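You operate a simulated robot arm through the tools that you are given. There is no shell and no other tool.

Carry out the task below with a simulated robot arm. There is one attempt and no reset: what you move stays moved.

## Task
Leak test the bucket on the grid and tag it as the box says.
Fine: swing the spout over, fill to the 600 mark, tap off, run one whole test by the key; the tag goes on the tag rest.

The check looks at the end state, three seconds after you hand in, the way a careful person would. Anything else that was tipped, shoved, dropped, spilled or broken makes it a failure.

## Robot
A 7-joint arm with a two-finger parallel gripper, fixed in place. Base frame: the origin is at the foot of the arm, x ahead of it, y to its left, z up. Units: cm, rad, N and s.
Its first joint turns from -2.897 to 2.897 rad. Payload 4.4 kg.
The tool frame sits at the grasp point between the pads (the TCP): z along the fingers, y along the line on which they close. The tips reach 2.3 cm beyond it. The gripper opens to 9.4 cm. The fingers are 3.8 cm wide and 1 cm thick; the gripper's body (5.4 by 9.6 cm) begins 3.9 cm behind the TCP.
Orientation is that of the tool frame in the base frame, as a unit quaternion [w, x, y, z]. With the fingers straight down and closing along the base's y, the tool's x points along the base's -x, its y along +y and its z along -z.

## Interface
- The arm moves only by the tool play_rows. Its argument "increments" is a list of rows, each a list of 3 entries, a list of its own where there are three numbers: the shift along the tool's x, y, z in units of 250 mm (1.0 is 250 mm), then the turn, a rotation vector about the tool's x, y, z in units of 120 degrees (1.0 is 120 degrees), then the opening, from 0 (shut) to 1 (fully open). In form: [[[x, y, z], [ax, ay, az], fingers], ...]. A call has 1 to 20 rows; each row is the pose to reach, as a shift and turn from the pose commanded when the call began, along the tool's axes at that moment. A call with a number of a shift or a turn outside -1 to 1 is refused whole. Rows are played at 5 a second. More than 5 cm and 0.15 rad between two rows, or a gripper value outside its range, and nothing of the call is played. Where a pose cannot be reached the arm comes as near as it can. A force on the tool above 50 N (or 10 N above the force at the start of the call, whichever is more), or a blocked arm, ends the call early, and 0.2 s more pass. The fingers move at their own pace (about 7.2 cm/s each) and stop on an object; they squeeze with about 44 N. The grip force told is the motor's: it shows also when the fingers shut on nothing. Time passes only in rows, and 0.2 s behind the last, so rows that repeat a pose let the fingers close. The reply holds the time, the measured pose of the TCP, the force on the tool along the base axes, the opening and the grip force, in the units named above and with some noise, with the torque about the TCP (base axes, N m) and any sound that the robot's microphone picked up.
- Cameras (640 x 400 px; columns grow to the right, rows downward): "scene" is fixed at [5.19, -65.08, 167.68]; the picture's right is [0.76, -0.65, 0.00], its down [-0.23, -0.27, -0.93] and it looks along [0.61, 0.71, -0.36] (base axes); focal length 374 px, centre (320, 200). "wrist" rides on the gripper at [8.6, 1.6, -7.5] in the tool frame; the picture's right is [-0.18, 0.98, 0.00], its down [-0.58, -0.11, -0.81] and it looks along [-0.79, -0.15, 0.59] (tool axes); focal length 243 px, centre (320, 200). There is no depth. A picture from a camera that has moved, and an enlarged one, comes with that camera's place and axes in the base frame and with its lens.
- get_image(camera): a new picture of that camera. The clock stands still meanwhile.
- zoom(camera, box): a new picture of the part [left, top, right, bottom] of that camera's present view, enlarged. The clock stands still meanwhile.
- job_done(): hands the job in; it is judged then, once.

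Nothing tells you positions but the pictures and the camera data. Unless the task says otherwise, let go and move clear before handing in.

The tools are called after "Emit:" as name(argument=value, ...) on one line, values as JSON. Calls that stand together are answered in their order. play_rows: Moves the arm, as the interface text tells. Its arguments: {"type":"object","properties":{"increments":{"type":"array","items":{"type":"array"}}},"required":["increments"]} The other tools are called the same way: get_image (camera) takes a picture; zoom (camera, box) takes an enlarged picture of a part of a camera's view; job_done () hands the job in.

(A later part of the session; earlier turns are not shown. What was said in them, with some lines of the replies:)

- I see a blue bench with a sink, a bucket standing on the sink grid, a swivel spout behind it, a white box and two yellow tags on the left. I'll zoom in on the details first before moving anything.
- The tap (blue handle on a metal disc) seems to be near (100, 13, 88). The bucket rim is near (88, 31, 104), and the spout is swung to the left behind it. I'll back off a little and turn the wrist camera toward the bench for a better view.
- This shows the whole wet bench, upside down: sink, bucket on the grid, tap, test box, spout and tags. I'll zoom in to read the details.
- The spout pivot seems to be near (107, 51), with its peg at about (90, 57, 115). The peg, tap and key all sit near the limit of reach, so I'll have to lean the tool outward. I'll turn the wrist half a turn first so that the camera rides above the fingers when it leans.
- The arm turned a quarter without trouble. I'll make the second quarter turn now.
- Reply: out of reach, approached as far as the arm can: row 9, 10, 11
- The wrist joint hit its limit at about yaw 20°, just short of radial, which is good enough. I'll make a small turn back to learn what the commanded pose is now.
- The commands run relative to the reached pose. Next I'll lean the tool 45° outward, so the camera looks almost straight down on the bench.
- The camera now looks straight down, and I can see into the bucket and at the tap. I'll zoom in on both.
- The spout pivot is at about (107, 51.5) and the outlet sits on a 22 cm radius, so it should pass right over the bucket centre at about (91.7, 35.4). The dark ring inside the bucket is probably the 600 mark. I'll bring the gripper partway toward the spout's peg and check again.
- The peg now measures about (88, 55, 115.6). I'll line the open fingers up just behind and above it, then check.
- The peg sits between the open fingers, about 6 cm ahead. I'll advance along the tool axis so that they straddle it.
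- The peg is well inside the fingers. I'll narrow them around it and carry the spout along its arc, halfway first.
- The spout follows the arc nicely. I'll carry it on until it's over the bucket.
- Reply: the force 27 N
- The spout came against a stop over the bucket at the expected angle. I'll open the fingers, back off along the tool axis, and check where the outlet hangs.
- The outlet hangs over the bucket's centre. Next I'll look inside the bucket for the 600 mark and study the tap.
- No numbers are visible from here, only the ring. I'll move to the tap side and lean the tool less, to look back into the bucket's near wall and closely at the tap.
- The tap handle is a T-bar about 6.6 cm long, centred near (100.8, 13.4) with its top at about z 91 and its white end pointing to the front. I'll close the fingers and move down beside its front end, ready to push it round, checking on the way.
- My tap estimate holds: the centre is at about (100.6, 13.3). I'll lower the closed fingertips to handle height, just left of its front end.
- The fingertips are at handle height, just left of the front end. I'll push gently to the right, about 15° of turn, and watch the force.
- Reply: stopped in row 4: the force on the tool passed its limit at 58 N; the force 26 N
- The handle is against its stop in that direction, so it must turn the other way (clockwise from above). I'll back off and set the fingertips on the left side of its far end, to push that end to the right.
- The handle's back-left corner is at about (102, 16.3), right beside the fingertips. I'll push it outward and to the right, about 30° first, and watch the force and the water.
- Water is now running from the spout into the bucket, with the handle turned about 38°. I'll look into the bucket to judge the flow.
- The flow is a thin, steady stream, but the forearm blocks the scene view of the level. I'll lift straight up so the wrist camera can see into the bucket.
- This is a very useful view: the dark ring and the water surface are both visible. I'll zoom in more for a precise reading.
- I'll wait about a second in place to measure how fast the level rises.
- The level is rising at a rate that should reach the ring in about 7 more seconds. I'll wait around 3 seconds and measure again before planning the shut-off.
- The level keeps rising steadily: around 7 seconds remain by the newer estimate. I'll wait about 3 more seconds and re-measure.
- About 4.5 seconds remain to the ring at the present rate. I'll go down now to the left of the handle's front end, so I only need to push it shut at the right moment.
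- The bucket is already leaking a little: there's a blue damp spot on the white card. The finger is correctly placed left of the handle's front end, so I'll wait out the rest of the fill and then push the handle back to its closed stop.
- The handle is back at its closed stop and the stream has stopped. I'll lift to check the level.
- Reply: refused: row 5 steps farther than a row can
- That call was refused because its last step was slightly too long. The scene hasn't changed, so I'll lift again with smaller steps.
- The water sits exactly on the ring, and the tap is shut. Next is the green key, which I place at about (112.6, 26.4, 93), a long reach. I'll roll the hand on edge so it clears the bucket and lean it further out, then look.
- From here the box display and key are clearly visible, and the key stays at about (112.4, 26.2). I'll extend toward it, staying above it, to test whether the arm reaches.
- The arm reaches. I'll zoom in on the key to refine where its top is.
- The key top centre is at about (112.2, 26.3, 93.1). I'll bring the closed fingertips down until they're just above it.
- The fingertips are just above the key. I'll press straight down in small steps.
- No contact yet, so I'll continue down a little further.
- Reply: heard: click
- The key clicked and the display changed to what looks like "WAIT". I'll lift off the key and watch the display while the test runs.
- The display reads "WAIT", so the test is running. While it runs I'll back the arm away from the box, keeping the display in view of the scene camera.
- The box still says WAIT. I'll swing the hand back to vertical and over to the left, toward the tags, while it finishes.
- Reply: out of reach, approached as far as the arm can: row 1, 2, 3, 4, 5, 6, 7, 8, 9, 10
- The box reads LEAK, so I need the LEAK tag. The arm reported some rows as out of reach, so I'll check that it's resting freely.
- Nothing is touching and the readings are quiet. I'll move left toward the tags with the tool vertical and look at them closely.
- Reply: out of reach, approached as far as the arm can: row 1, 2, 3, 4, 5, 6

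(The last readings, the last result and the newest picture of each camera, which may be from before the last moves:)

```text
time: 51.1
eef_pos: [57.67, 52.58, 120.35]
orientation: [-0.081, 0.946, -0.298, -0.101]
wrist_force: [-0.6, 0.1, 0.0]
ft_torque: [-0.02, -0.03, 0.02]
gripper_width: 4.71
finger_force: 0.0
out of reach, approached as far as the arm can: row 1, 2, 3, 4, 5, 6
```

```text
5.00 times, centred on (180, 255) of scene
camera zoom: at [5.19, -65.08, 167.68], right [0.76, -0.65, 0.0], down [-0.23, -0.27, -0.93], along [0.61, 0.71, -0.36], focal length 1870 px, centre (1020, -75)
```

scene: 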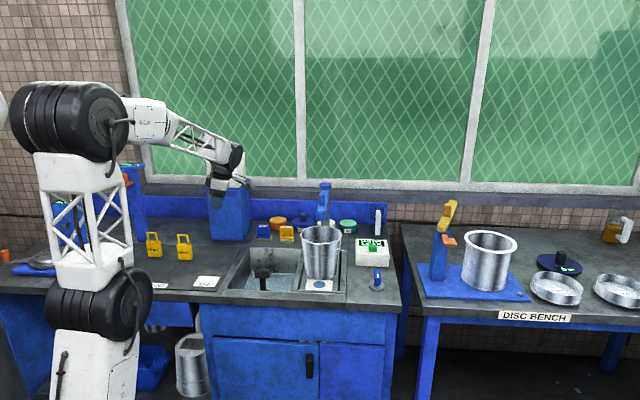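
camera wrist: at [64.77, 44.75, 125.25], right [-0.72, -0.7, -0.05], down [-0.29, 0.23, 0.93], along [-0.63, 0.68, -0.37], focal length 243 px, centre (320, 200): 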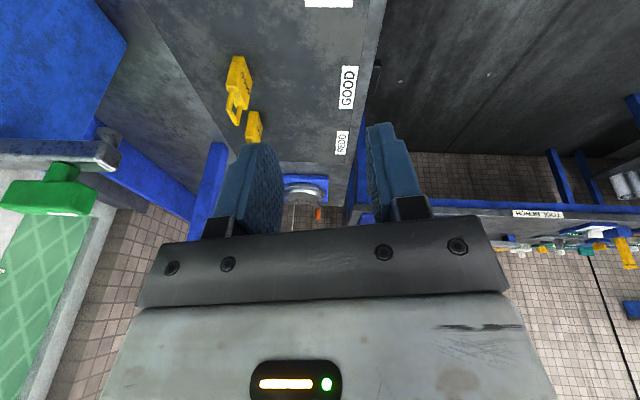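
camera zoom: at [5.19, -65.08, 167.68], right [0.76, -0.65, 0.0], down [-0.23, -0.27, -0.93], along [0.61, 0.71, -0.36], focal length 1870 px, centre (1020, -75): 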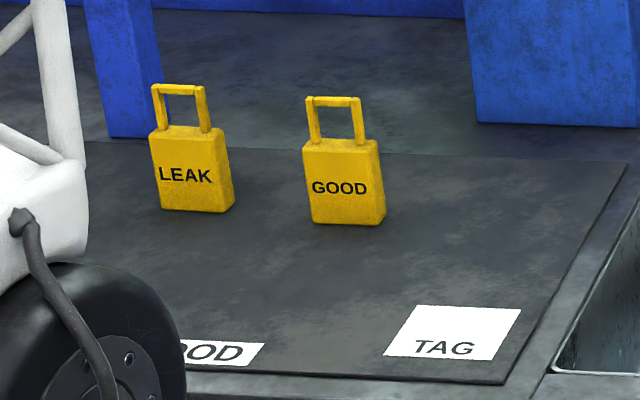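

The tags stand upright with their loops on top; LEAK is the left one, near (44, 92). I'll grip it across its width with the tool leaning outward along the bench normal. First I'll reorient the hand at a clear spot in front of the tags.

Emit:
play_rows(increments=[[[-0.071, -0.012, 0.013], [0.0052, 0.0221, -0.0588], 0.9], [[-0.143, -0.024, 0.026], [0.0104, 0.0442, -0.1177], 0.9], [[-0.214, -0.035, 0.039], [0.0157, 0.0663, -0.1765], 0.9], [[-0.286, -0.047, 0.052], [0.0209, 0.0883, -0.2353], 0.9], [[-0.357, -0.059, 0.065], [0.0261, 0.1104, -0.2942], 0.9], [[-0.429, -0.071, 0.078], [0.0313, 0.1325, -0.353], 0.9], [[-0.5, -0.082, 0.09], [0.0365, 0.1546, -0.4118], 0.9], [[-0.571, -0.094, 0.103], [0.0417, 0.1767, -0.4707], 0.9], [[-0.643, -0.106, 0.116], [0.047, 0.1988, -0.5295], 0.9], [[-0.714, -0.118, 0.129], [0.0522, 0.2208, -0.5883], 0.9], [[-0.786, -0.129, 0.142], [0.0574, 0.2429, -0.6472], 0.9], [[-0.857, -0.141, 0.155], [0.0626, 0.265, -0.706], 0.9]])

Emit:
get_image(camera="wrist")

Emit:
get_image(camera="scene")

```text
time: 53.7
eef_pos: [41.71, 57.29, 102.47]
orientation: [-0.182, 0.887, 0.369, 0.209]
wrist_force: [-1.5, -2.0, -6.3]
ft_torque: [0.28, -0.2, -0.02]
gripper_width: 8.47
finger_force: 0.1
out of reach, approached as far as the arm can: row 1, 2, 3, 4, 5, 6, 7, 8, 9, 10, 11, 12
```

```text
taken
camera wrist: at [46.6, 57.53, 112.91], right [0.6, -0.76, -0.26], down [-0.64, -0.65, 0.41], along [-0.47, -0.08, -0.88], focal length 243 px, centre (320, 200)
```

wrist: 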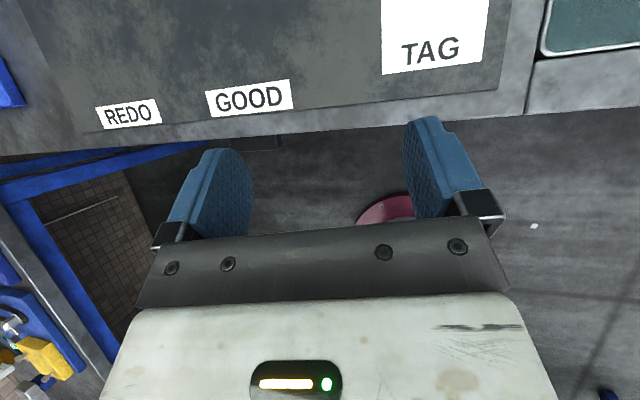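

```text
taken
```

scene: 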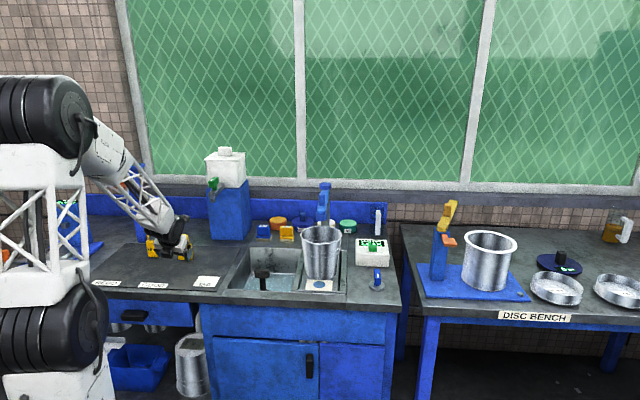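

The arm strayed well below its commanded path because of a joint limit, ending at z 102 over the front of the mat. I'll check that the tags weren't touched before doing anything else.

Emit:
zoom(camera="scene", box=[110, 190, 230, 300])

Emit:
play_rows(increments=[[[0, 0, 0], [0, 0, 0], 0.9]])

```text
3.64 times, centred on (170, 245) of scene
camera zoom: at [5.19, -65.08, 167.68], right [0.76, -0.65, 0.0], down [-0.23, -0.27, -0.93], along [0.61, 0.71, -0.36], focal length 1360 px, centre (866, 36)
```

zoom: 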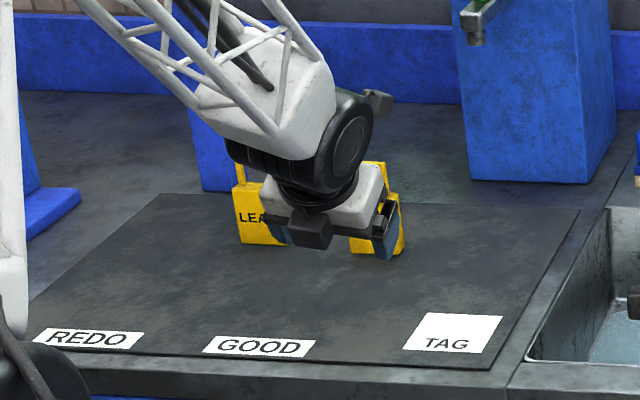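

```text
time: 54.1
eef_pos: [41.66, 57.37, 102.44]
orientation: [-0.182, 0.886, 0.371, 0.21]
wrist_force: [0.2, -0.1, 0.1]
ft_torque: [0.0, 0.01, -0.02]
gripper_width: 8.44
finger_force: 0.1
```

Nothing was touched and the readings are quiet. I'll raise the hand a little and go outward gently, levelling the grip axis, to see whether the arm follows now.

Emit:
play_rows(increments=[[[0.081, -0.064, 0.002], [-0.018, -0.002, -0.008], 0.9], [[0.162, -0.128, 0.004], [-0.036, -0.004, -0.016], 0.9], [[0.243, -0.192, 0.006], [-0.055, -0.005, -0.024], 0.9], [[0.324, -0.256, 0.008], [-0.073, -0.007, -0.0325], 0.9]])

Emit:
get_image(camera="wrist")

Emit:
get_image(camera="scene")

```text
time: 55.1
eef_pos: [42.9, 62.43, 105.98]
orientation: [-0.226, 0.857, 0.37, 0.279]
wrist_force: [-0.1, 0.0, 0.4]
ft_torque: [0.03, -0.02, -0.01]
gripper_width: 8.44
finger_force: 0.1
out of reach, approached as far as the arm can: row 1, 2, 3, 4
```

```text
taken
camera wrist: at [46.71, 61.18, 116.79], right [0.64, -0.71, -0.3], down [-0.67, -0.71, 0.24], along [-0.38, 0.04, -0.92], focal length 243 px, centre (320, 200)
```

wrist: 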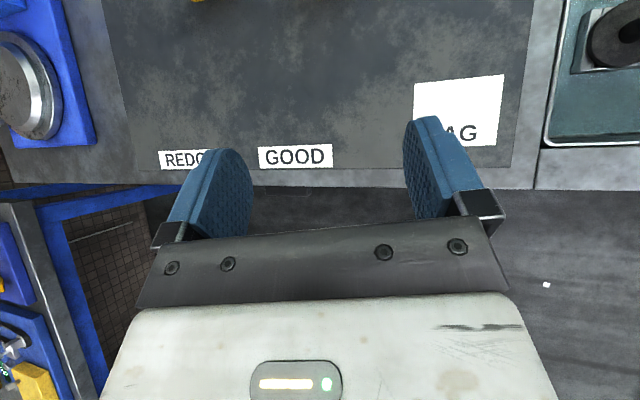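

```text
taken
```

scene: 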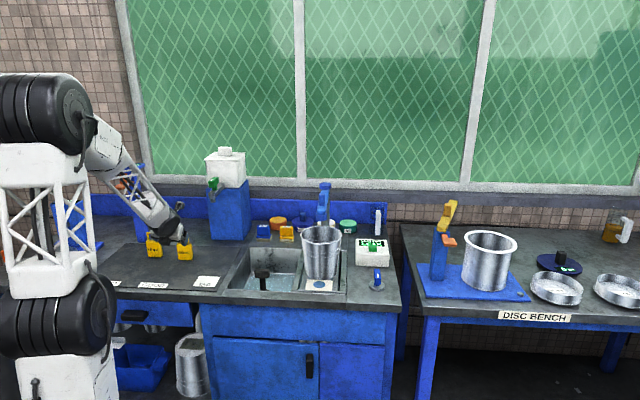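

The arm still sits at a joint limit in this wrist-flipped posture. I'll move back up and rotate the hand toward the un-flipped side, where the arm moved freely at the start, checking halfway.

Emit:
play_rows(increments=[[[0.023, 0.02, -0.057], [-0.0285, -0.0155, 0.0605], 0.9], [[0.045, 0.04, -0.114], [-0.057, -0.031, 0.121], 0.9], [[0.068, 0.06, -0.171], [-0.0855, -0.0465, 0.1816], 0.9], [[0.091, 0.079, -0.228], [-0.114, -0.062, 0.2422], 0.9], [[0.113, 0.099, -0.285], [-0.1425, -0.0775, 0.3027], 0.9], [[0.136, 0.119, -0.342], [-0.171, -0.093, 0.3633], 0.9]])

Emit:
get_image(camera="scene")

```text
time: 56.5
eef_pos: [46.08, 56.22, 114.29]
orientation: [-0.085, 0.972, 0.06, 0.211]
wrist_force: [-5.2, 1.8, -1.9]
ft_torque: [0.01, -0.24, -0.21]
gripper_width: 8.48
finger_force: 0.1
out of reach, approached as far as the arm can: row 1, 2, 3
```

```text
taken
```

scene: 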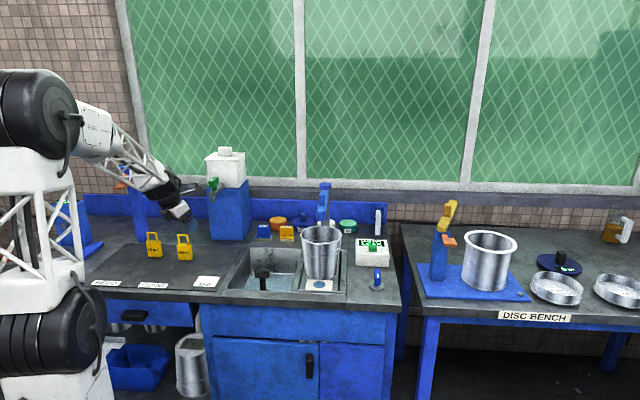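

That freed it: the last rows were reached. I'll continue turning to vertical and beyond toward the un-flipped side.

Emit:
play_rows(increments=[[[0.016, 0.014, -0.033], [-0.0203, -0.0159, 0.061], 0.9], [[0.033, 0.028, -0.065], [-0.0406, -0.0318, 0.1219], 0.9], [[0.049, 0.042, -0.098], [-0.0609, -0.0477, 0.1829], 0.9], [[0.066, 0.056, -0.131], [-0.0812, -0.0636, 0.2439], 0.9], [[0.082, 0.071, -0.163], [-0.1015, -0.0794, 0.3048], 0.9], [[0.099, 0.085, -0.196], [-0.1218, -0.0953, 0.3658], 0.9], [[0.115, 0.099, -0.229], [-0.1421, -0.1112, 0.4268], 0.9], [[0.132, 0.113, -0.261], [-0.1624, -0.1271, 0.4877], 0.9], [[0.148, 0.127, -0.294], [-0.1827, -0.143, 0.5487], 0.9]])

```text
time: 58.5
eef_pos: [45.82, 52.0, 120.99]
orientation: [-0.009, 0.835, -0.544, -0.081]
wrist_force: [0.6, -0.2, -0.5]
ft_torque: [0.05, 0.01, 0.04]
gripper_width: 8.47
finger_force: 0.1
```

The arm is free again. I'll finish the turn so that the camera is on the robot side, as it was at the start, and look at the tags.

Emit:
play_rows(increments=[[[-0.015, -0.012, -0.003], [0.0081, 0.0044, 0.0636], 0.9], [[-0.029, -0.024, -0.006], [0.0161, 0.0089, 0.1272], 0.9], [[-0.044, -0.035, -0.01], [0.0242, 0.0133, 0.1908], 0.9], [[-0.059, -0.047, -0.013], [0.0323, 0.0178, 0.2544], 0.9], [[-0.073, -0.059, -0.016], [0.0403, 0.0222, 0.318], 0.9], [[-0.088, -0.071, -0.019], [0.0484, 0.0267, 0.3816], 0.9], [[-0.103, -0.082, -0.023], [0.0565, 0.0311, 0.4452], 0.9], [[-0.117, -0.094, -0.026], [0.0645, 0.0356, 0.5088], 0.9], [[-0.132, -0.106, -0.029], [0.0726, 0.04, 0.5724], 0.9]])

Emit:
get_image(camera="wrist")

Emit:
get_image(camera="scene")

```text
time: 60.5
eef_pos: [46.97, 56.04, 122.05]
orientation: [0.0, -0.383, 0.924, -0.001]
wrist_force: [0.1, -0.7, -0.3]
ft_torque: [0.01, 0.0, 0.01]
gripper_width: 8.49
finger_force: 0.1
```

```text
taken
camera wrist: at [39.75, 50.88, 129.43], right [-0.57, 0.82, 0.0], down [0.49, 0.33, 0.81], along [0.66, 0.46, -0.59], focal length 243 px, centre (320, 200)
```

wrist: 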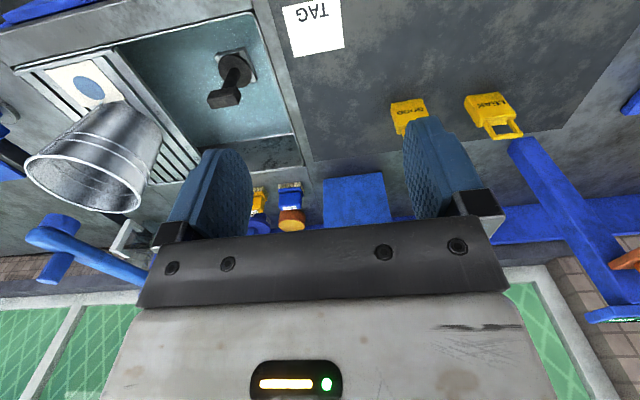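

```text
taken
```

scene: 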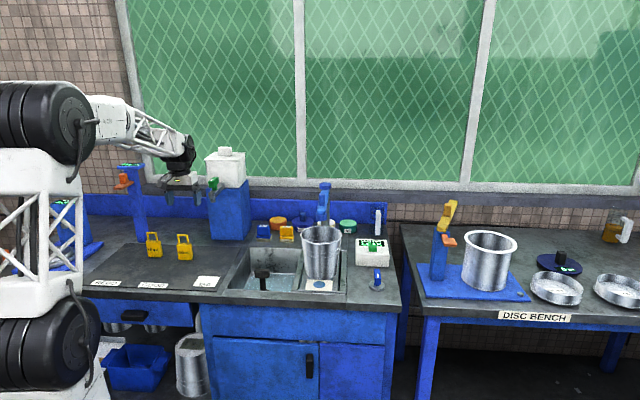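

The arm is exactly where I asked, un-flipped and unhindered. I'll zoom in on the tags and the rest to fix their positions.

Emit:
zoom(camera="wrist", box=[380, 70, 540, 170])

Emit:
zoom(camera="wrist", box=[260, 0, 360, 70])

Emit:
zoom(camera="scene", box=[130, 220, 230, 300])

```text
4.00 times, centred on (460, 120) of wrist
camera zoom: at [39.75, 50.88, 129.43], right [-0.57, 0.82, 0.0], down [0.49, 0.33, 0.81], along [0.66, 0.46, -0.59], focal length 970 px, centre (-240, 520)
```

zoom: 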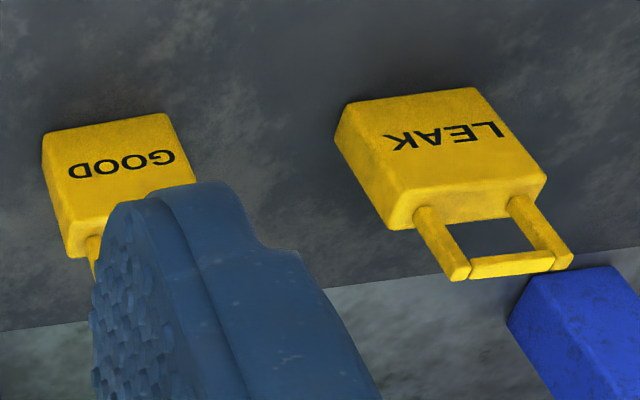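

```text
5.71 times, centred on (310, 35) of wrist
camera zoom: at [39.75, 50.88, 129.43], right [-0.57, 0.82, 0.0], down [0.49, 0.33, 0.81], along [0.66, 0.46, -0.59], focal length 1386 px, centre (377, 1143)
```

zoom: 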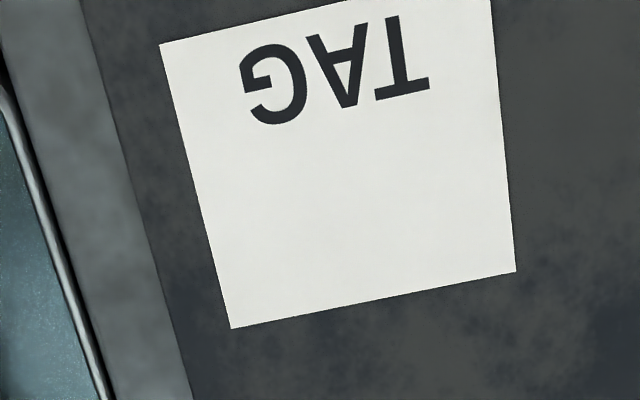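

```text
5.00 times, centred on (180, 260) of scene
camera zoom: at [5.19, -65.08, 167.68], right [0.76, -0.65, 0.0], down [-0.23, -0.27, -0.93], along [0.61, 0.71, -0.36], focal length 1870 px, centre (1020, -100)
```

zoom: 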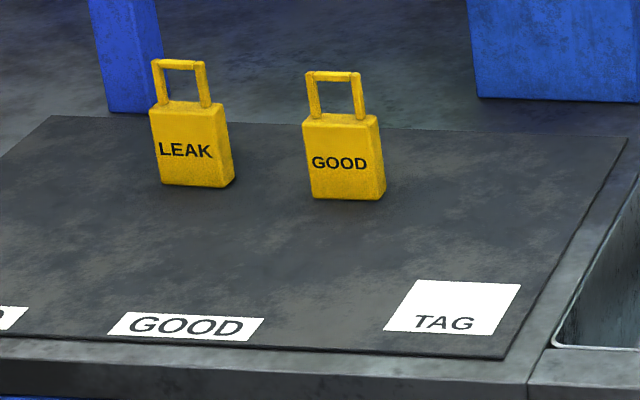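

The LEAK tag is centred at about (44, 92.4). It's about 5.8 cm wide and 1.8 cm thick, the body top is near z 92 and the loop top near 96. I'll lean the tool 38° outward and move halfway.

Emit:
play_rows(increments=[[[-0.061, 0.113, 0.064], [0.0017, -0.0633, 0.0048], 0.93], [[-0.122, 0.226, 0.128], [0.0033, -0.1267, 0.0096], 0.93], [[-0.183, 0.339, 0.192], [0.005, -0.19, 0.0145], 0.93], [[-0.244, 0.452, 0.256], [0.0066, -0.2534, 0.0193], 0.93], [[-0.3055, 0.5656, 0.32], [0.0083, -0.3167, 0.0241], 0.93]])

Emit:
get_image(camera="wrist")

Emit:
get_image(camera="scene")

```text
time: 61.7
eef_pos: [42.32, 71.52, 114.27]
orientation: [0.305, -0.339, 0.882, 0.119]
wrist_force: [0.7, 0.1, 0.3]
ft_torque: [-0.02, 0.0, -0.03]
gripper_width: 8.75
finger_force: 0.2
```

```text
taken
camera wrist: at [32.94, 64.88, 114.68], right [-0.55, 0.83, 0.12], down [0.04, -0.11, 0.99], along [0.83, 0.55, 0.03], focal length 243 px, centre (320, 200)
```

wrist: 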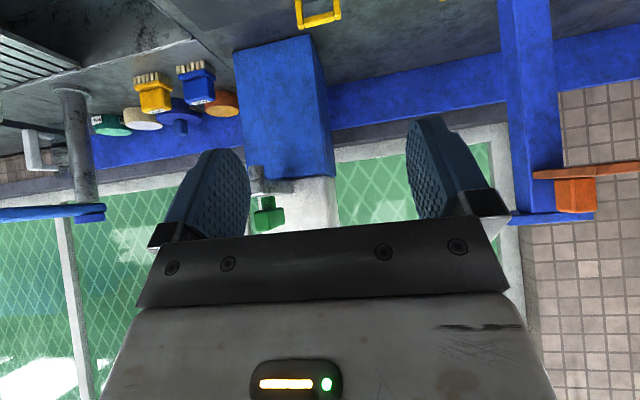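

```text
taken
```

scene: 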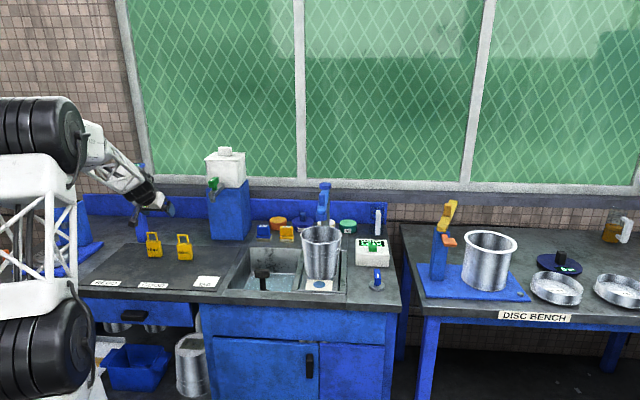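

The pose was reached cleanly. Next I'll go to the pre-grasp point, 12 cm back along the tool axis from the tag.

Emit:
play_rows(increments=[[[0.026, 0.096, 0.113], [0, 0, 0], 0.93], [[0.051, 0.191, 0.227], [0, 0, 0], 0.93], [[0.077, 0.287, 0.34], [0, 0, 0], 0.93], [[0.103, 0.383, 0.453], [0, 0, 0], 0.93], [[0.128, 0.478, 0.567], [0, 0, 0], 0.93], [[0.154, 0.574, 0.68], [0, 0, 0], 0.93]])

Emit:
get_image(camera="wrist")

Emit:
zoom(camera="scene", box=[100, 180, 230, 300])

```text
time: 63.1
eef_pos: [38.11, 87.04, 98.31]
orientation: [0.305, -0.339, 0.882, 0.118]
wrist_force: [-0.6, 0.2, 0.1]
ft_torque: [-0.06, 0.0, -0.03]
gripper_width: 8.78
finger_force: 0.1
```

```text
taken
camera wrist: at [28.6, 80.42, 98.84], right [-0.55, 0.83, 0.11], down [0.04, -0.11, 0.99], along [0.83, 0.55, 0.02], focal length 243 px, centre (320, 200)
```

wrist: 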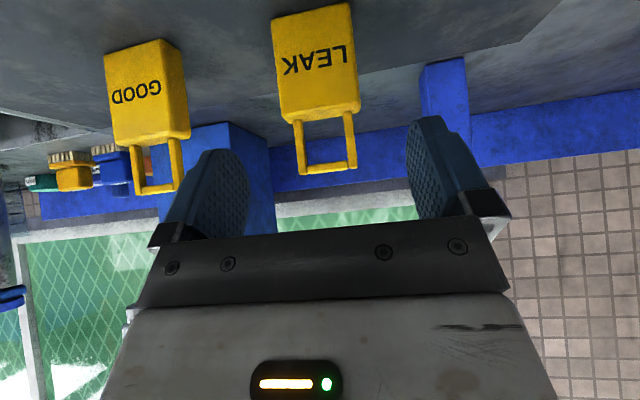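

```text
3.33 times, centred on (165, 240) of scene
camera zoom: at [5.19, -65.08, 167.68], right [0.76, -0.65, 0.0], down [-0.23, -0.27, -0.93], along [0.61, 0.71, -0.36], focal length 1246 px, centre (837, 67)
```

zoom: 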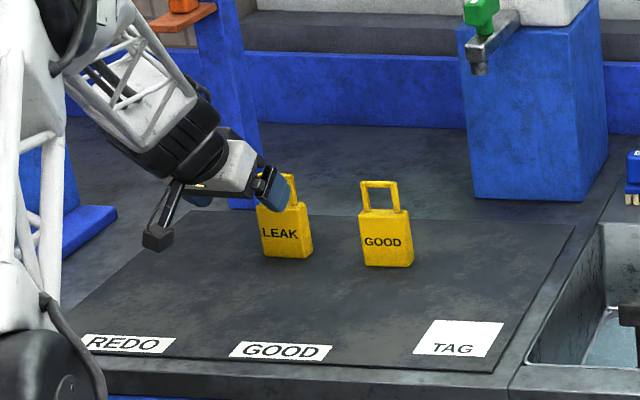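

The tag sits between the open fingers, about 0.4 cm off to one side. I'll correct that and advance so the fingers straddle the tag body.

Emit:
play_rows(increments=[[[-0.015, -0.016, 0.08], [0, 0, 0], 0.93], [[-0.02, -0.016, 0.18], [0, 0, 0], 0.93], [[-0.026, -0.016, 0.28], [0, 0, 0], 0.93], [[-0.031, -0.016, 0.38], [0, 0, 0], 0.93]])

Emit:
get_image(camera="wrist")

Emit:
zoom(camera="scene", box=[110, 200, 210, 290])

```text
time: 64.1
eef_pos: [43.36, 91.13, 91.22]
orientation: [0.304, -0.34, 0.882, 0.118]
wrist_force: [-0.1, -1.0, 1.4]
ft_torque: [0.01, 0.02, -0.04]
gripper_width: 8.74
finger_force: 0.0
```

```text
taken
camera wrist: at [33.8, 84.52, 91.82], right [-0.55, 0.83, 0.11], down [0.04, -0.11, 0.99], along [0.83, 0.55, 0.02], focal length 243 px, centre (320, 200)
```

wrist: 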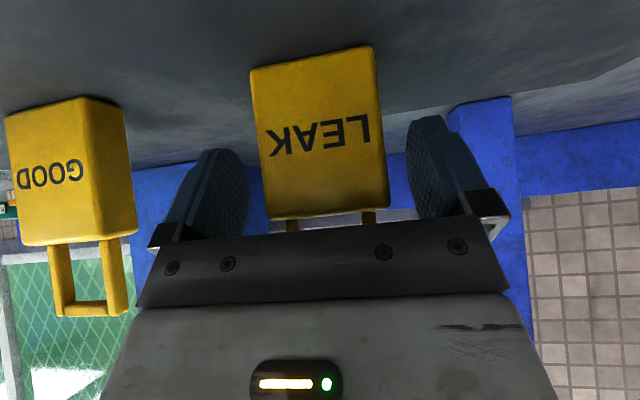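

```text
4.44 times, centred on (160, 245) of scene
camera zoom: at [5.19, -65.08, 167.68], right [0.76, -0.65, 0.0], down [-0.23, -0.27, -0.93], along [0.61, 0.71, -0.36], focal length 1662 px, centre (1031, 0)
```

zoom: 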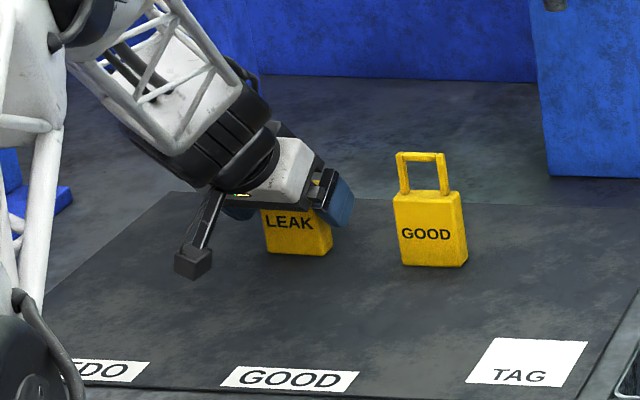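

The fingers straddle the tag evenly. I'll advance the last 2.4 cm and close on it.

Emit:
play_rows(increments=[[[0, 0, 0.05], [0, 0, 0], 0.93], [[0, 0, 0.096], [0, 0, 0], 0.93], [[0, 0, 0.096], [0, 0, 0], 0.93]])

Emit:
zoom(camera="scene", box=[110, 200, 210, 290])

Emit:
get_image(camera="wrist")

```text
time: 64.9
eef_pos: [44.35, 92.06, 89.44]
orientation: [0.304, -0.34, 0.882, 0.118]
wrist_force: [-0.6, -0.4, 0.3]
ft_torque: [-0.01, 0.03, -0.04]
gripper_width: 8.72
finger_force: 0.0
```

```text
4.44 times, centred on (160, 245) of scene
camera zoom: at [5.19, -65.08, 167.68], right [0.76, -0.65, 0.0], down [-0.23, -0.27, -0.93], along [0.61, 0.71, -0.36], focal length 1662 px, centre (1031, 0)
```

zoom: 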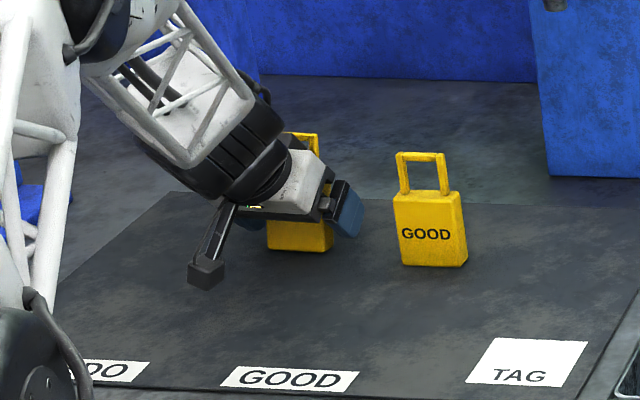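

```text
taken
camera wrist: at [34.85, 85.48, 89.89], right [-0.55, 0.83, 0.11], down [0.05, -0.11, 0.99], along [0.83, 0.55, 0.02], focal length 243 px, centre (320, 200)
```

wrist: 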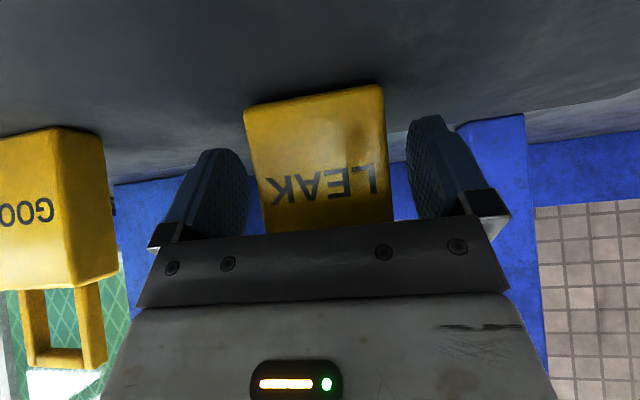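

The loop clears the hand and no force is felt. I'll close the fingers on the tag.

Emit:
play_rows(increments=[[[0, 0, 0], [0, 0, 0], 0.7], [[0, 0, 0], [0, 0, 0], 0.5], [[0, 0, 0], [0, 0, 0], 0.4], [[0, 0, 0], [0, 0, 0], 0.4], [[0, 0, 0], [0, 0, 0], 0.4]])

Emit:
zoom(camera="scene", box=[110, 200, 210, 290])

Emit:
get_image(camera="wrist")

```text
time: 66.1
eef_pos: [44.35, 92.13, 89.32]
orientation: [0.304, -0.34, 0.882, 0.117]
wrist_force: [-0.6, 0.6, 0.4]
ft_torque: [0.01, -0.03, 0.0]
gripper_width: 5.92
finger_force: 44.4
```

```text
4.44 times, centred on (160, 245) of scene
camera zoom: at [5.19, -65.08, 167.68], right [0.76, -0.65, 0.0], down [-0.23, -0.27, -0.93], along [0.61, 0.71, -0.36], focal length 1662 px, centre (1031, 0)
```

zoom: 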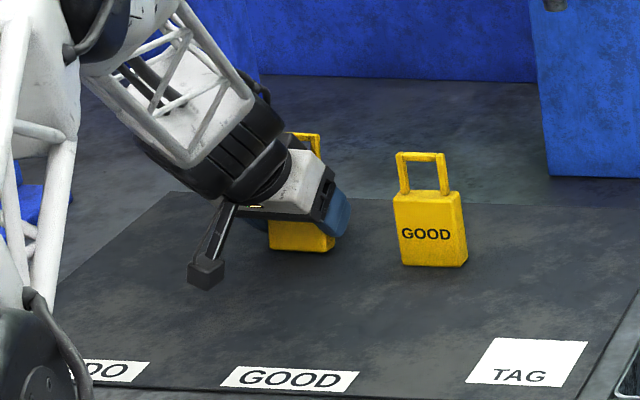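

```text
taken
camera wrist: at [34.85, 85.48, 89.91], right [-0.55, 0.83, 0.11], down [0.04, -0.11, 0.99], along [0.83, 0.55, 0.02], focal length 243 px, centre (320, 200)
```

wrist: 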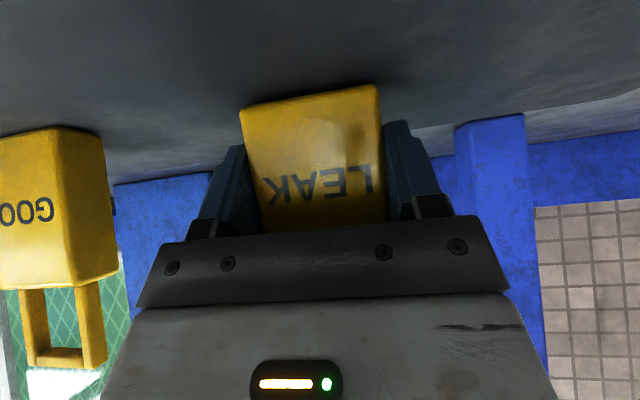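

The tag is held firmly (5.9 cm wide, 44 N). I'll lift it straight up.

Emit:
play_rows(increments=[[[-0.05, 0, -0.063], [0, 0, 0], 0.4], [[-0.14, 0.001, -0.178], [0, 0, 0], 0.4], [[-0.24, 0.001, -0.305], [0, 0, 0], 0.4], [[-0.33, 0.002, -0.419], [0, 0, 0], 0.4], [[-0.408, 0.002, -0.518], [0, 0, 0], 0.4]])

Emit:
get_image(camera="scene")

Emit:
get_image(camera="wrist")

```text
time: 67.3
eef_pos: [44.45, 92.13, 105.73]
orientation: [0.303, -0.34, 0.883, 0.117]
wrist_force: [0.4, 0.4, -0.7]
ft_torque: [0.0, 0.01, 0.02]
gripper_width: 5.91
finger_force: 44.0
```

```text
taken
```

scene: 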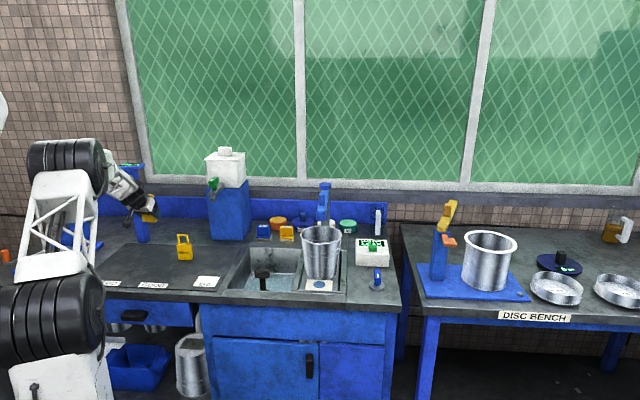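

```text
taken
camera wrist: at [34.92, 85.52, 106.32], right [-0.55, 0.83, 0.11], down [0.05, -0.11, 0.99], along [0.83, 0.55, 0.02], focal length 243 px, centre (320, 200)
```

wrist: 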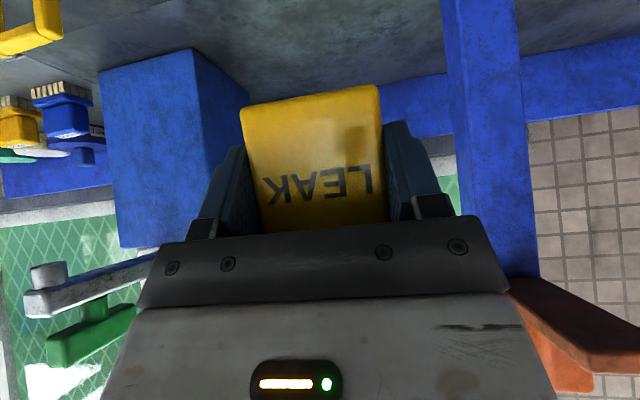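

The tag came up cleanly and GOOD was left undisturbed. I'll carry LEAK toward the TAG plate in two stages.

Emit:
play_rows(increments=[[[0.05, -0.12, -0.04], [0, 0, 0], 0.4], [[0.1, -0.241, -0.079], [0, 0, 0], 0.4], [[0.149, -0.361, -0.119], [0, 0, 0], 0.4], [[0.199, -0.482, -0.158], [0, 0, 0], 0.4], [[0.249, -0.602, -0.198], [0, 0, 0], 0.4]])

```text
time: 68.5
eef_pos: [48.72, 75.58, 105.83]
orientation: [0.304, -0.339, 0.882, 0.117]
wrist_force: [0.3, -0.2, -0.1]
ft_torque: [-0.04, 0.0, 0.03]
gripper_width: 5.9
finger_force: 44.3
```

Emit:
play_rows(increments=[[[0.051, -0.12, -0.04], [0, 0, 0], 0.4], [[0.101, -0.24, -0.081], [0, 0, 0], 0.4], [[0.152, -0.359, -0.121], [0, 0, 0], 0.4], [[0.202, -0.479, -0.162], [0, 0, 0], 0.4], [[0.253, -0.599, -0.202], [0, 0, 0], 0.4]])

Emit:
get_image(camera="scene")

Emit:
get_image(camera="wrist")

```text
time: 69.7
eef_pos: [52.73, 59.19, 105.89]
orientation: [0.304, -0.34, 0.882, 0.118]
wrist_force: [-0.3, 0.3, 0.4]
ft_torque: [0.07, -0.03, 0.03]
gripper_width: 5.92
finger_force: 44.0
```

```text
taken
```

scene: 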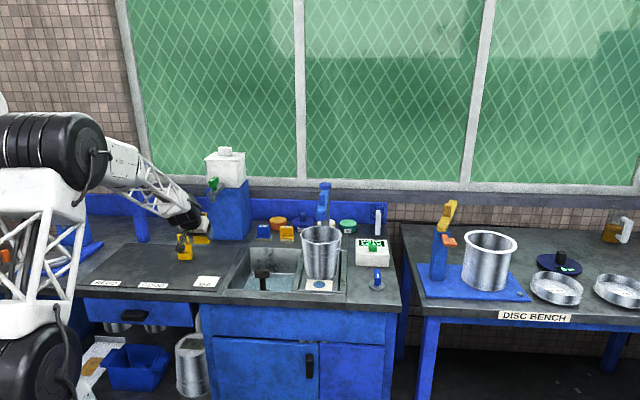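

```text
taken
camera wrist: at [43.14, 52.51, 106.52], right [-0.55, 0.83, 0.11], down [0.04, -0.11, 0.99], along [0.83, 0.55, 0.02], focal length 243 px, centre (320, 200)
```

wrist: 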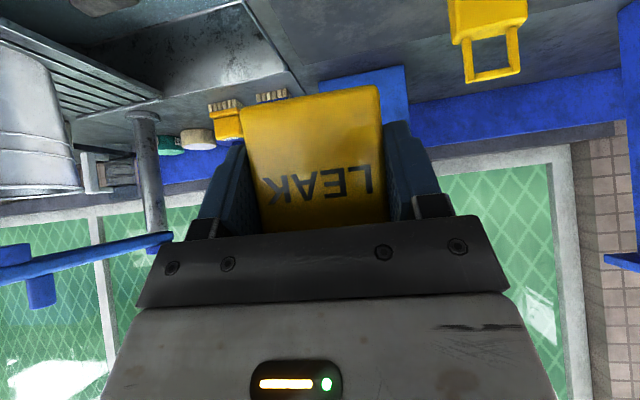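

The tag hangs above the TAG plate. I'll lower it to about 2.5 cm above the plate and check alignment.

Emit:
play_rows(increments=[[[0.067, 0, 0.085], [0, 0, 0], 0.4], [[0.134, -0.001, 0.17], [0, 0, 0], 0.4], [[0.2, -0.001, 0.254], [0, 0, 0], 0.4], [[0.267, -0.002, 0.339], [0, 0, 0], 0.4], [[0.334, -0.002, 0.424], [0, 0, 0], 0.4], [[0.334, -0.002, 0.424], [0, 0, 0], 0.4]])

Emit:
zoom(camera="scene", box=[150, 220, 250, 300])

Emit:
get_image(camera="wrist")

```text
time: 71.1
eef_pos: [52.72, 59.09, 92.47]
orientation: [0.303, -0.339, 0.883, 0.117]
wrist_force: [-0.2, -0.4, 0.1]
ft_torque: [0.01, 0.05, -0.01]
gripper_width: 5.91
finger_force: 44.0
```

```text
5.00 times, centred on (200, 260) of scene
camera zoom: at [5.19, -65.08, 167.68], right [0.76, -0.65, 0.0], down [-0.23, -0.27, -0.93], along [0.61, 0.71, -0.36], focal length 1870 px, centre (920, -100)
```

zoom: 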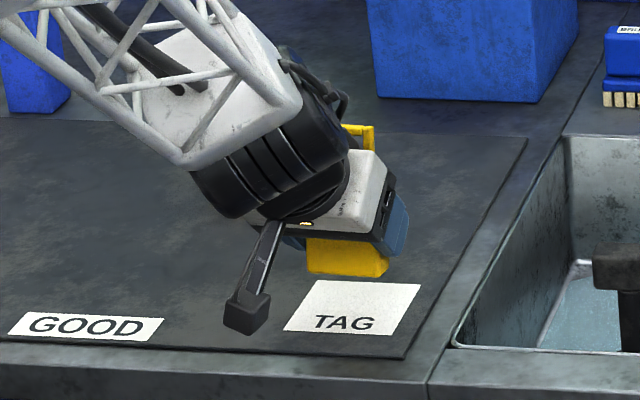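

```text
taken
camera wrist: at [43.19, 52.48, 92.99], right [-0.55, 0.83, 0.11], down [0.04, -0.11, 0.99], along [0.83, 0.55, 0.02], focal length 243 px, centre (320, 200)
```

wrist: 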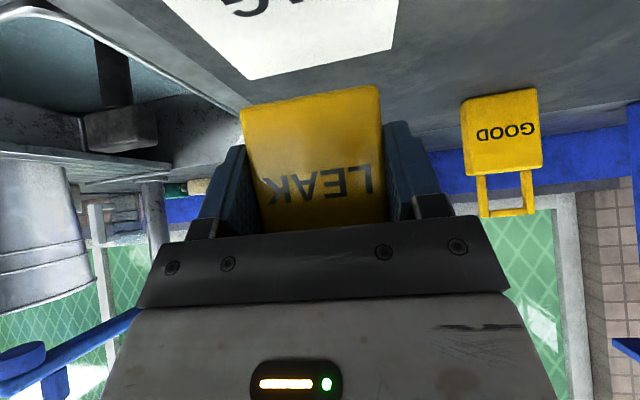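

The tag is about 0.8 cm too far back relative to the plate centre. I'll correct that while lowering to just above contact.

Emit:
play_rows(increments=[[[0.03, 0, 0.015], [0, 0, 0], 0.4], [[0.06, 0, 0.04], [0, 0, 0], 0.4], [[0.085, 0, 0.062], [0, 0, 0], 0.4], [[0.0986, 0, 0.0735], [0, 0, 0], 0.4], [[0.0986, 0, 0.0735], [0, 0, 0], 0.4]])

Emit:
zoom(camera="scene", box=[150, 220, 250, 300])

```text
time: 72.3
eef_pos: [52.03, 58.51, 89.55]
orientation: [0.303, -0.339, 0.883, 0.117]
wrist_force: [0.6, -0.3, -0.3]
ft_torque: [0.0, -0.02, -0.01]
gripper_width: 5.93
finger_force: 43.6
```

```text
5.00 times, centred on (200, 260) of scene
camera zoom: at [5.19, -65.08, 167.68], right [0.76, -0.65, 0.0], down [-0.23, -0.27, -0.93], along [0.61, 0.71, -0.36], focal length 1870 px, centre (920, -100)
```

zoom: 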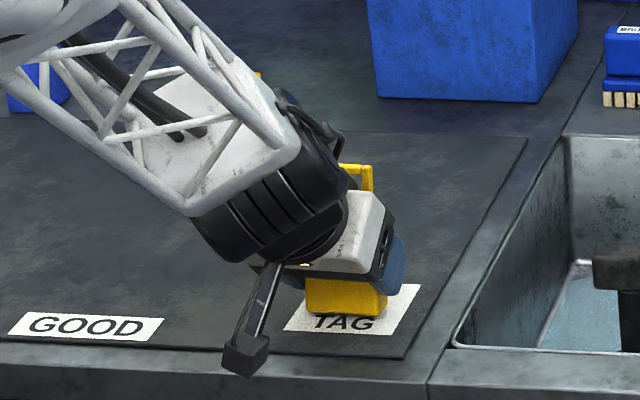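

The tag is over the plate's centre and almost down. I'll lower in 1 mm steps and watch for contact force.

Emit:
play_rows(increments=[[[0.0025, 0, 0.0031], [0, 0, 0], 0.4], [[0.005, 0, 0.0063], [0, 0, 0], 0.4]])

```text
time: 72.9
eef_pos: [52.03, 58.58, 89.48]
orientation: [0.304, -0.34, 0.882, 0.118]
wrist_force: [-0.8, -1.3, 3.7]
ft_torque: [-0.12, -0.02, -0.02]
gripper_width: 5.92
finger_force: 44.0
```

Light contact (about 4 N): the tag is resting on the plate. I'll open the fingers.

Emit:
play_rows(increments=[[[0, 0, 0], [0, 0, 0], 0.68], [[0, 0, 0], [0, 0, 0], 0.8], [[0, 0, 0], [0, 0, 0], 0.93], [[0, 0, 0], [0, 0, 0], 0.93], [[0, 0, 0], [0, 0, 0], 0.93]])

Emit:
get_image(camera="wrist")

Emit:
zoom(camera="scene", box=[150, 220, 250, 300])

```text
time: 74.1
eef_pos: [52.05, 58.61, 89.35]
orientation: [0.304, -0.34, 0.882, 0.118]
wrist_force: [-0.8, 0.4, 0.1]
ft_torque: [-0.02, 0.03, -0.01]
gripper_width: 8.75
finger_force: 0.0
```

```text
taken
camera wrist: at [42.5, 51.95, 89.86], right [-0.55, 0.83, 0.11], down [0.04, -0.11, 0.99], along [0.83, 0.55, 0.02], focal length 243 px, centre (320, 200)
```

wrist: 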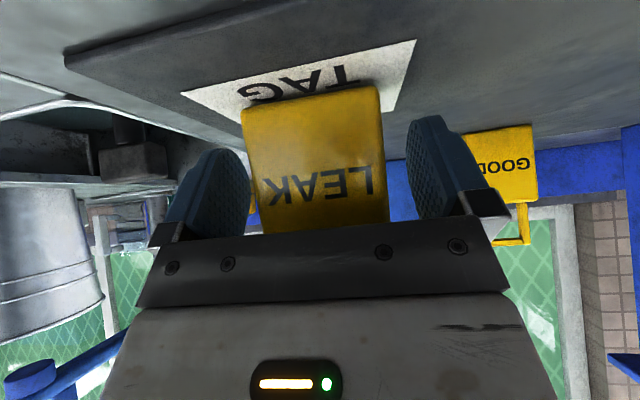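

```text
5.00 times, centred on (200, 260) of scene
camera zoom: at [5.19, -65.08, 167.68], right [0.76, -0.65, 0.0], down [-0.23, -0.27, -0.93], along [0.61, 0.71, -0.36], focal length 1870 px, centre (920, -100)
```

zoom: 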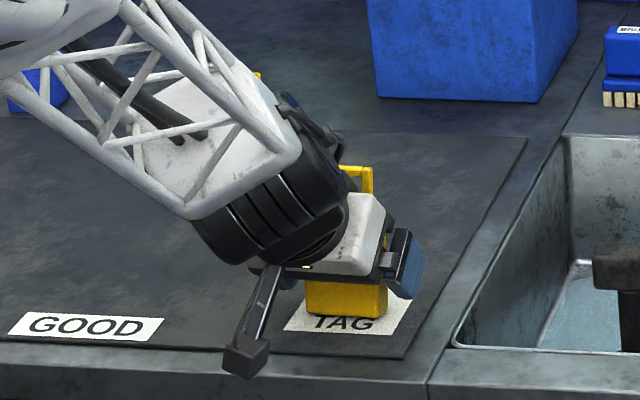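

The tag stands free on the TAG plate. I'll back the hand away along the tool axis.

Emit:
play_rows(increments=[[[0, 0, -0.06], [0, 0, 0], 0.93], [[0, 0, -0.14], [0, 0, 0], 0.93], [[0, 0, -0.24], [0, 0, 0], 0.93], [[0, 0, -0.36], [0, 0, 0], 0.93], [[0, 0, -0.48], [0, 0, 0], 0.93]])

Emit:
get_image(camera="scene")

Emit:
get_image(camera="wrist")

```text
time: 75.3
eef_pos: [46.54, 53.44, 98.71]
orientation: [0.304, -0.34, 0.882, 0.117]
wrist_force: [0.0, 0.3, -0.1]
ft_torque: [-0.01, -0.04, 0.03]
gripper_width: 8.74
finger_force: 0.0
```

```text
taken
```

scene: 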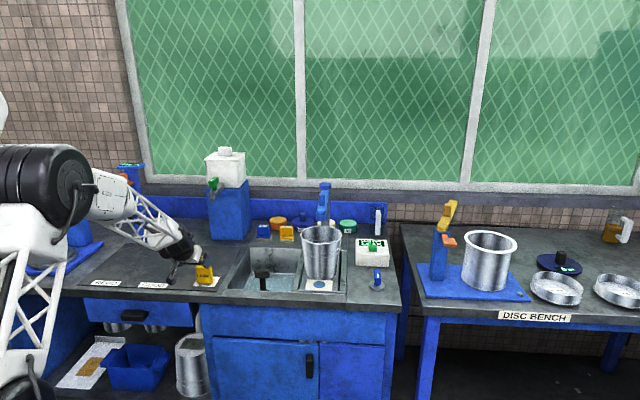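

```text
taken
camera wrist: at [37.05, 46.98, 99.29], right [-0.55, 0.83, 0.11], down [0.05, -0.11, 0.99], along [0.83, 0.55, 0.02], focal length 243 px, centre (320, 200)
```

wrist: 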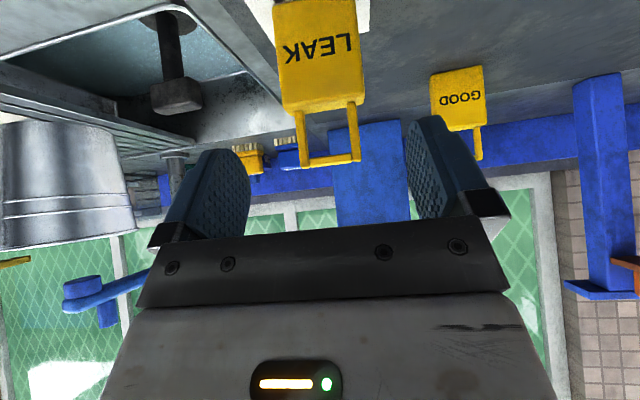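

The tag stands on its own and the hand is clear. I'll raise the arm up out of the way and make a final check of everything.

Emit:
play_rows(increments=[[[-0.099, 0, -0.126], [0, 0, 0], 0.93], [[-0.198, 0.001, -0.251], [0, 0, 0], 0.93], [[-0.297, 0.001, -0.377], [0, 0, 0], 0.93], [[-0.396, 0.002, -0.502], [0, 0, 0], 0.93], [[-0.495, 0.002, -0.628], [0, 0, 0], 0.93]])

Emit:
get_image(camera="scene")

Emit:
zoom(camera="scene", box=[140, 210, 250, 300])

Emit:
zoom(camera="scene", box=[260, 170, 400, 300])

```text
time: 76.5
eef_pos: [46.58, 53.58, 118.72]
orientation: [0.304, -0.339, 0.882, 0.117]
wrist_force: [0.4, 0.3, 0.0]
ft_torque: [-0.02, 0.03, -0.02]
gripper_width: 8.72
finger_force: 0.1
```

```text
taken
```

scene: 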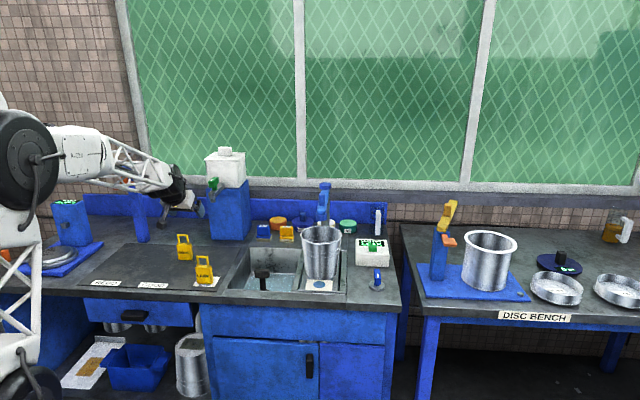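

```text
4.44 times, centred on (195, 255) of scene
camera zoom: at [5.19, -65.08, 167.68], right [0.76, -0.65, 0.0], down [-0.23, -0.27, -0.93], along [0.61, 0.71, -0.36], focal length 1662 px, centre (876, -44)
```

zoom: 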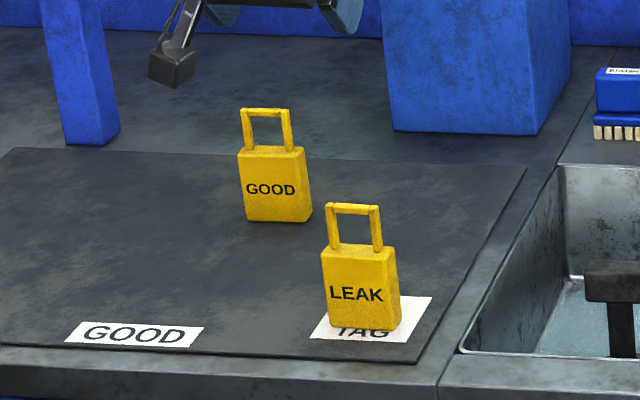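

```text
3.08 times, centred on (330, 235) of scene
camera zoom: at [5.19, -65.08, 167.68], right [0.76, -0.65, 0.0], down [-0.23, -0.27, -0.93], along [0.61, 0.71, -0.36], focal length 1150 px, centre (289, 92)
```

zoom: 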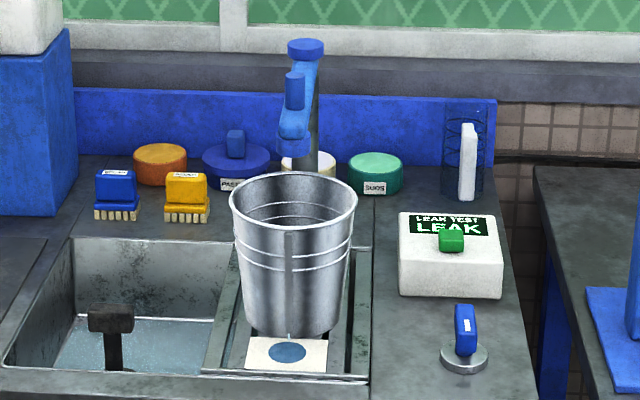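

I'm handing the job in now. The LEAK tag stands on the TAG plate, and the box display reads LEAK. The tap is back at its closed stop, the spout is still over the bucket, and the arm is clear. Nothing else looks tipped or moved.

When I shut the tap, the water was level with the dark ring inside the bucket. I took that ring as the 600 mark because no number was visible. The bucket does leak: there is a damp spot on the card in front of it, so the level will have dropped a little since.

Emit:
job_done()

```text
The job is handed in.
```

The bucket tested as leaking, and the LEAK tag is now standing on the TAG plate. The job is handed in, but I got no result back from the check.

- **Fill:** I swung the spout over the bucket and filled it to the dark ring inside, then turned the tap off. I took that ring as the 600 mark, since I could see no number. The bucket was already dripping onto the card in front of it, so the level will have dropped a little since.
- **Test:** I pressed the key once. The box showed WAIT, then LEAK.
- **End state:** The tap is at its closed stop and the spout is still over the bucket. The GOOD tag is where it was, and the arm is clear of everything. Nothing else looked tipped, moved or spilled in the last pictures.

While I was moving toward the tags, the arm hit a joint limit and dropped well below its planned path over the mat. Nothing was touched.
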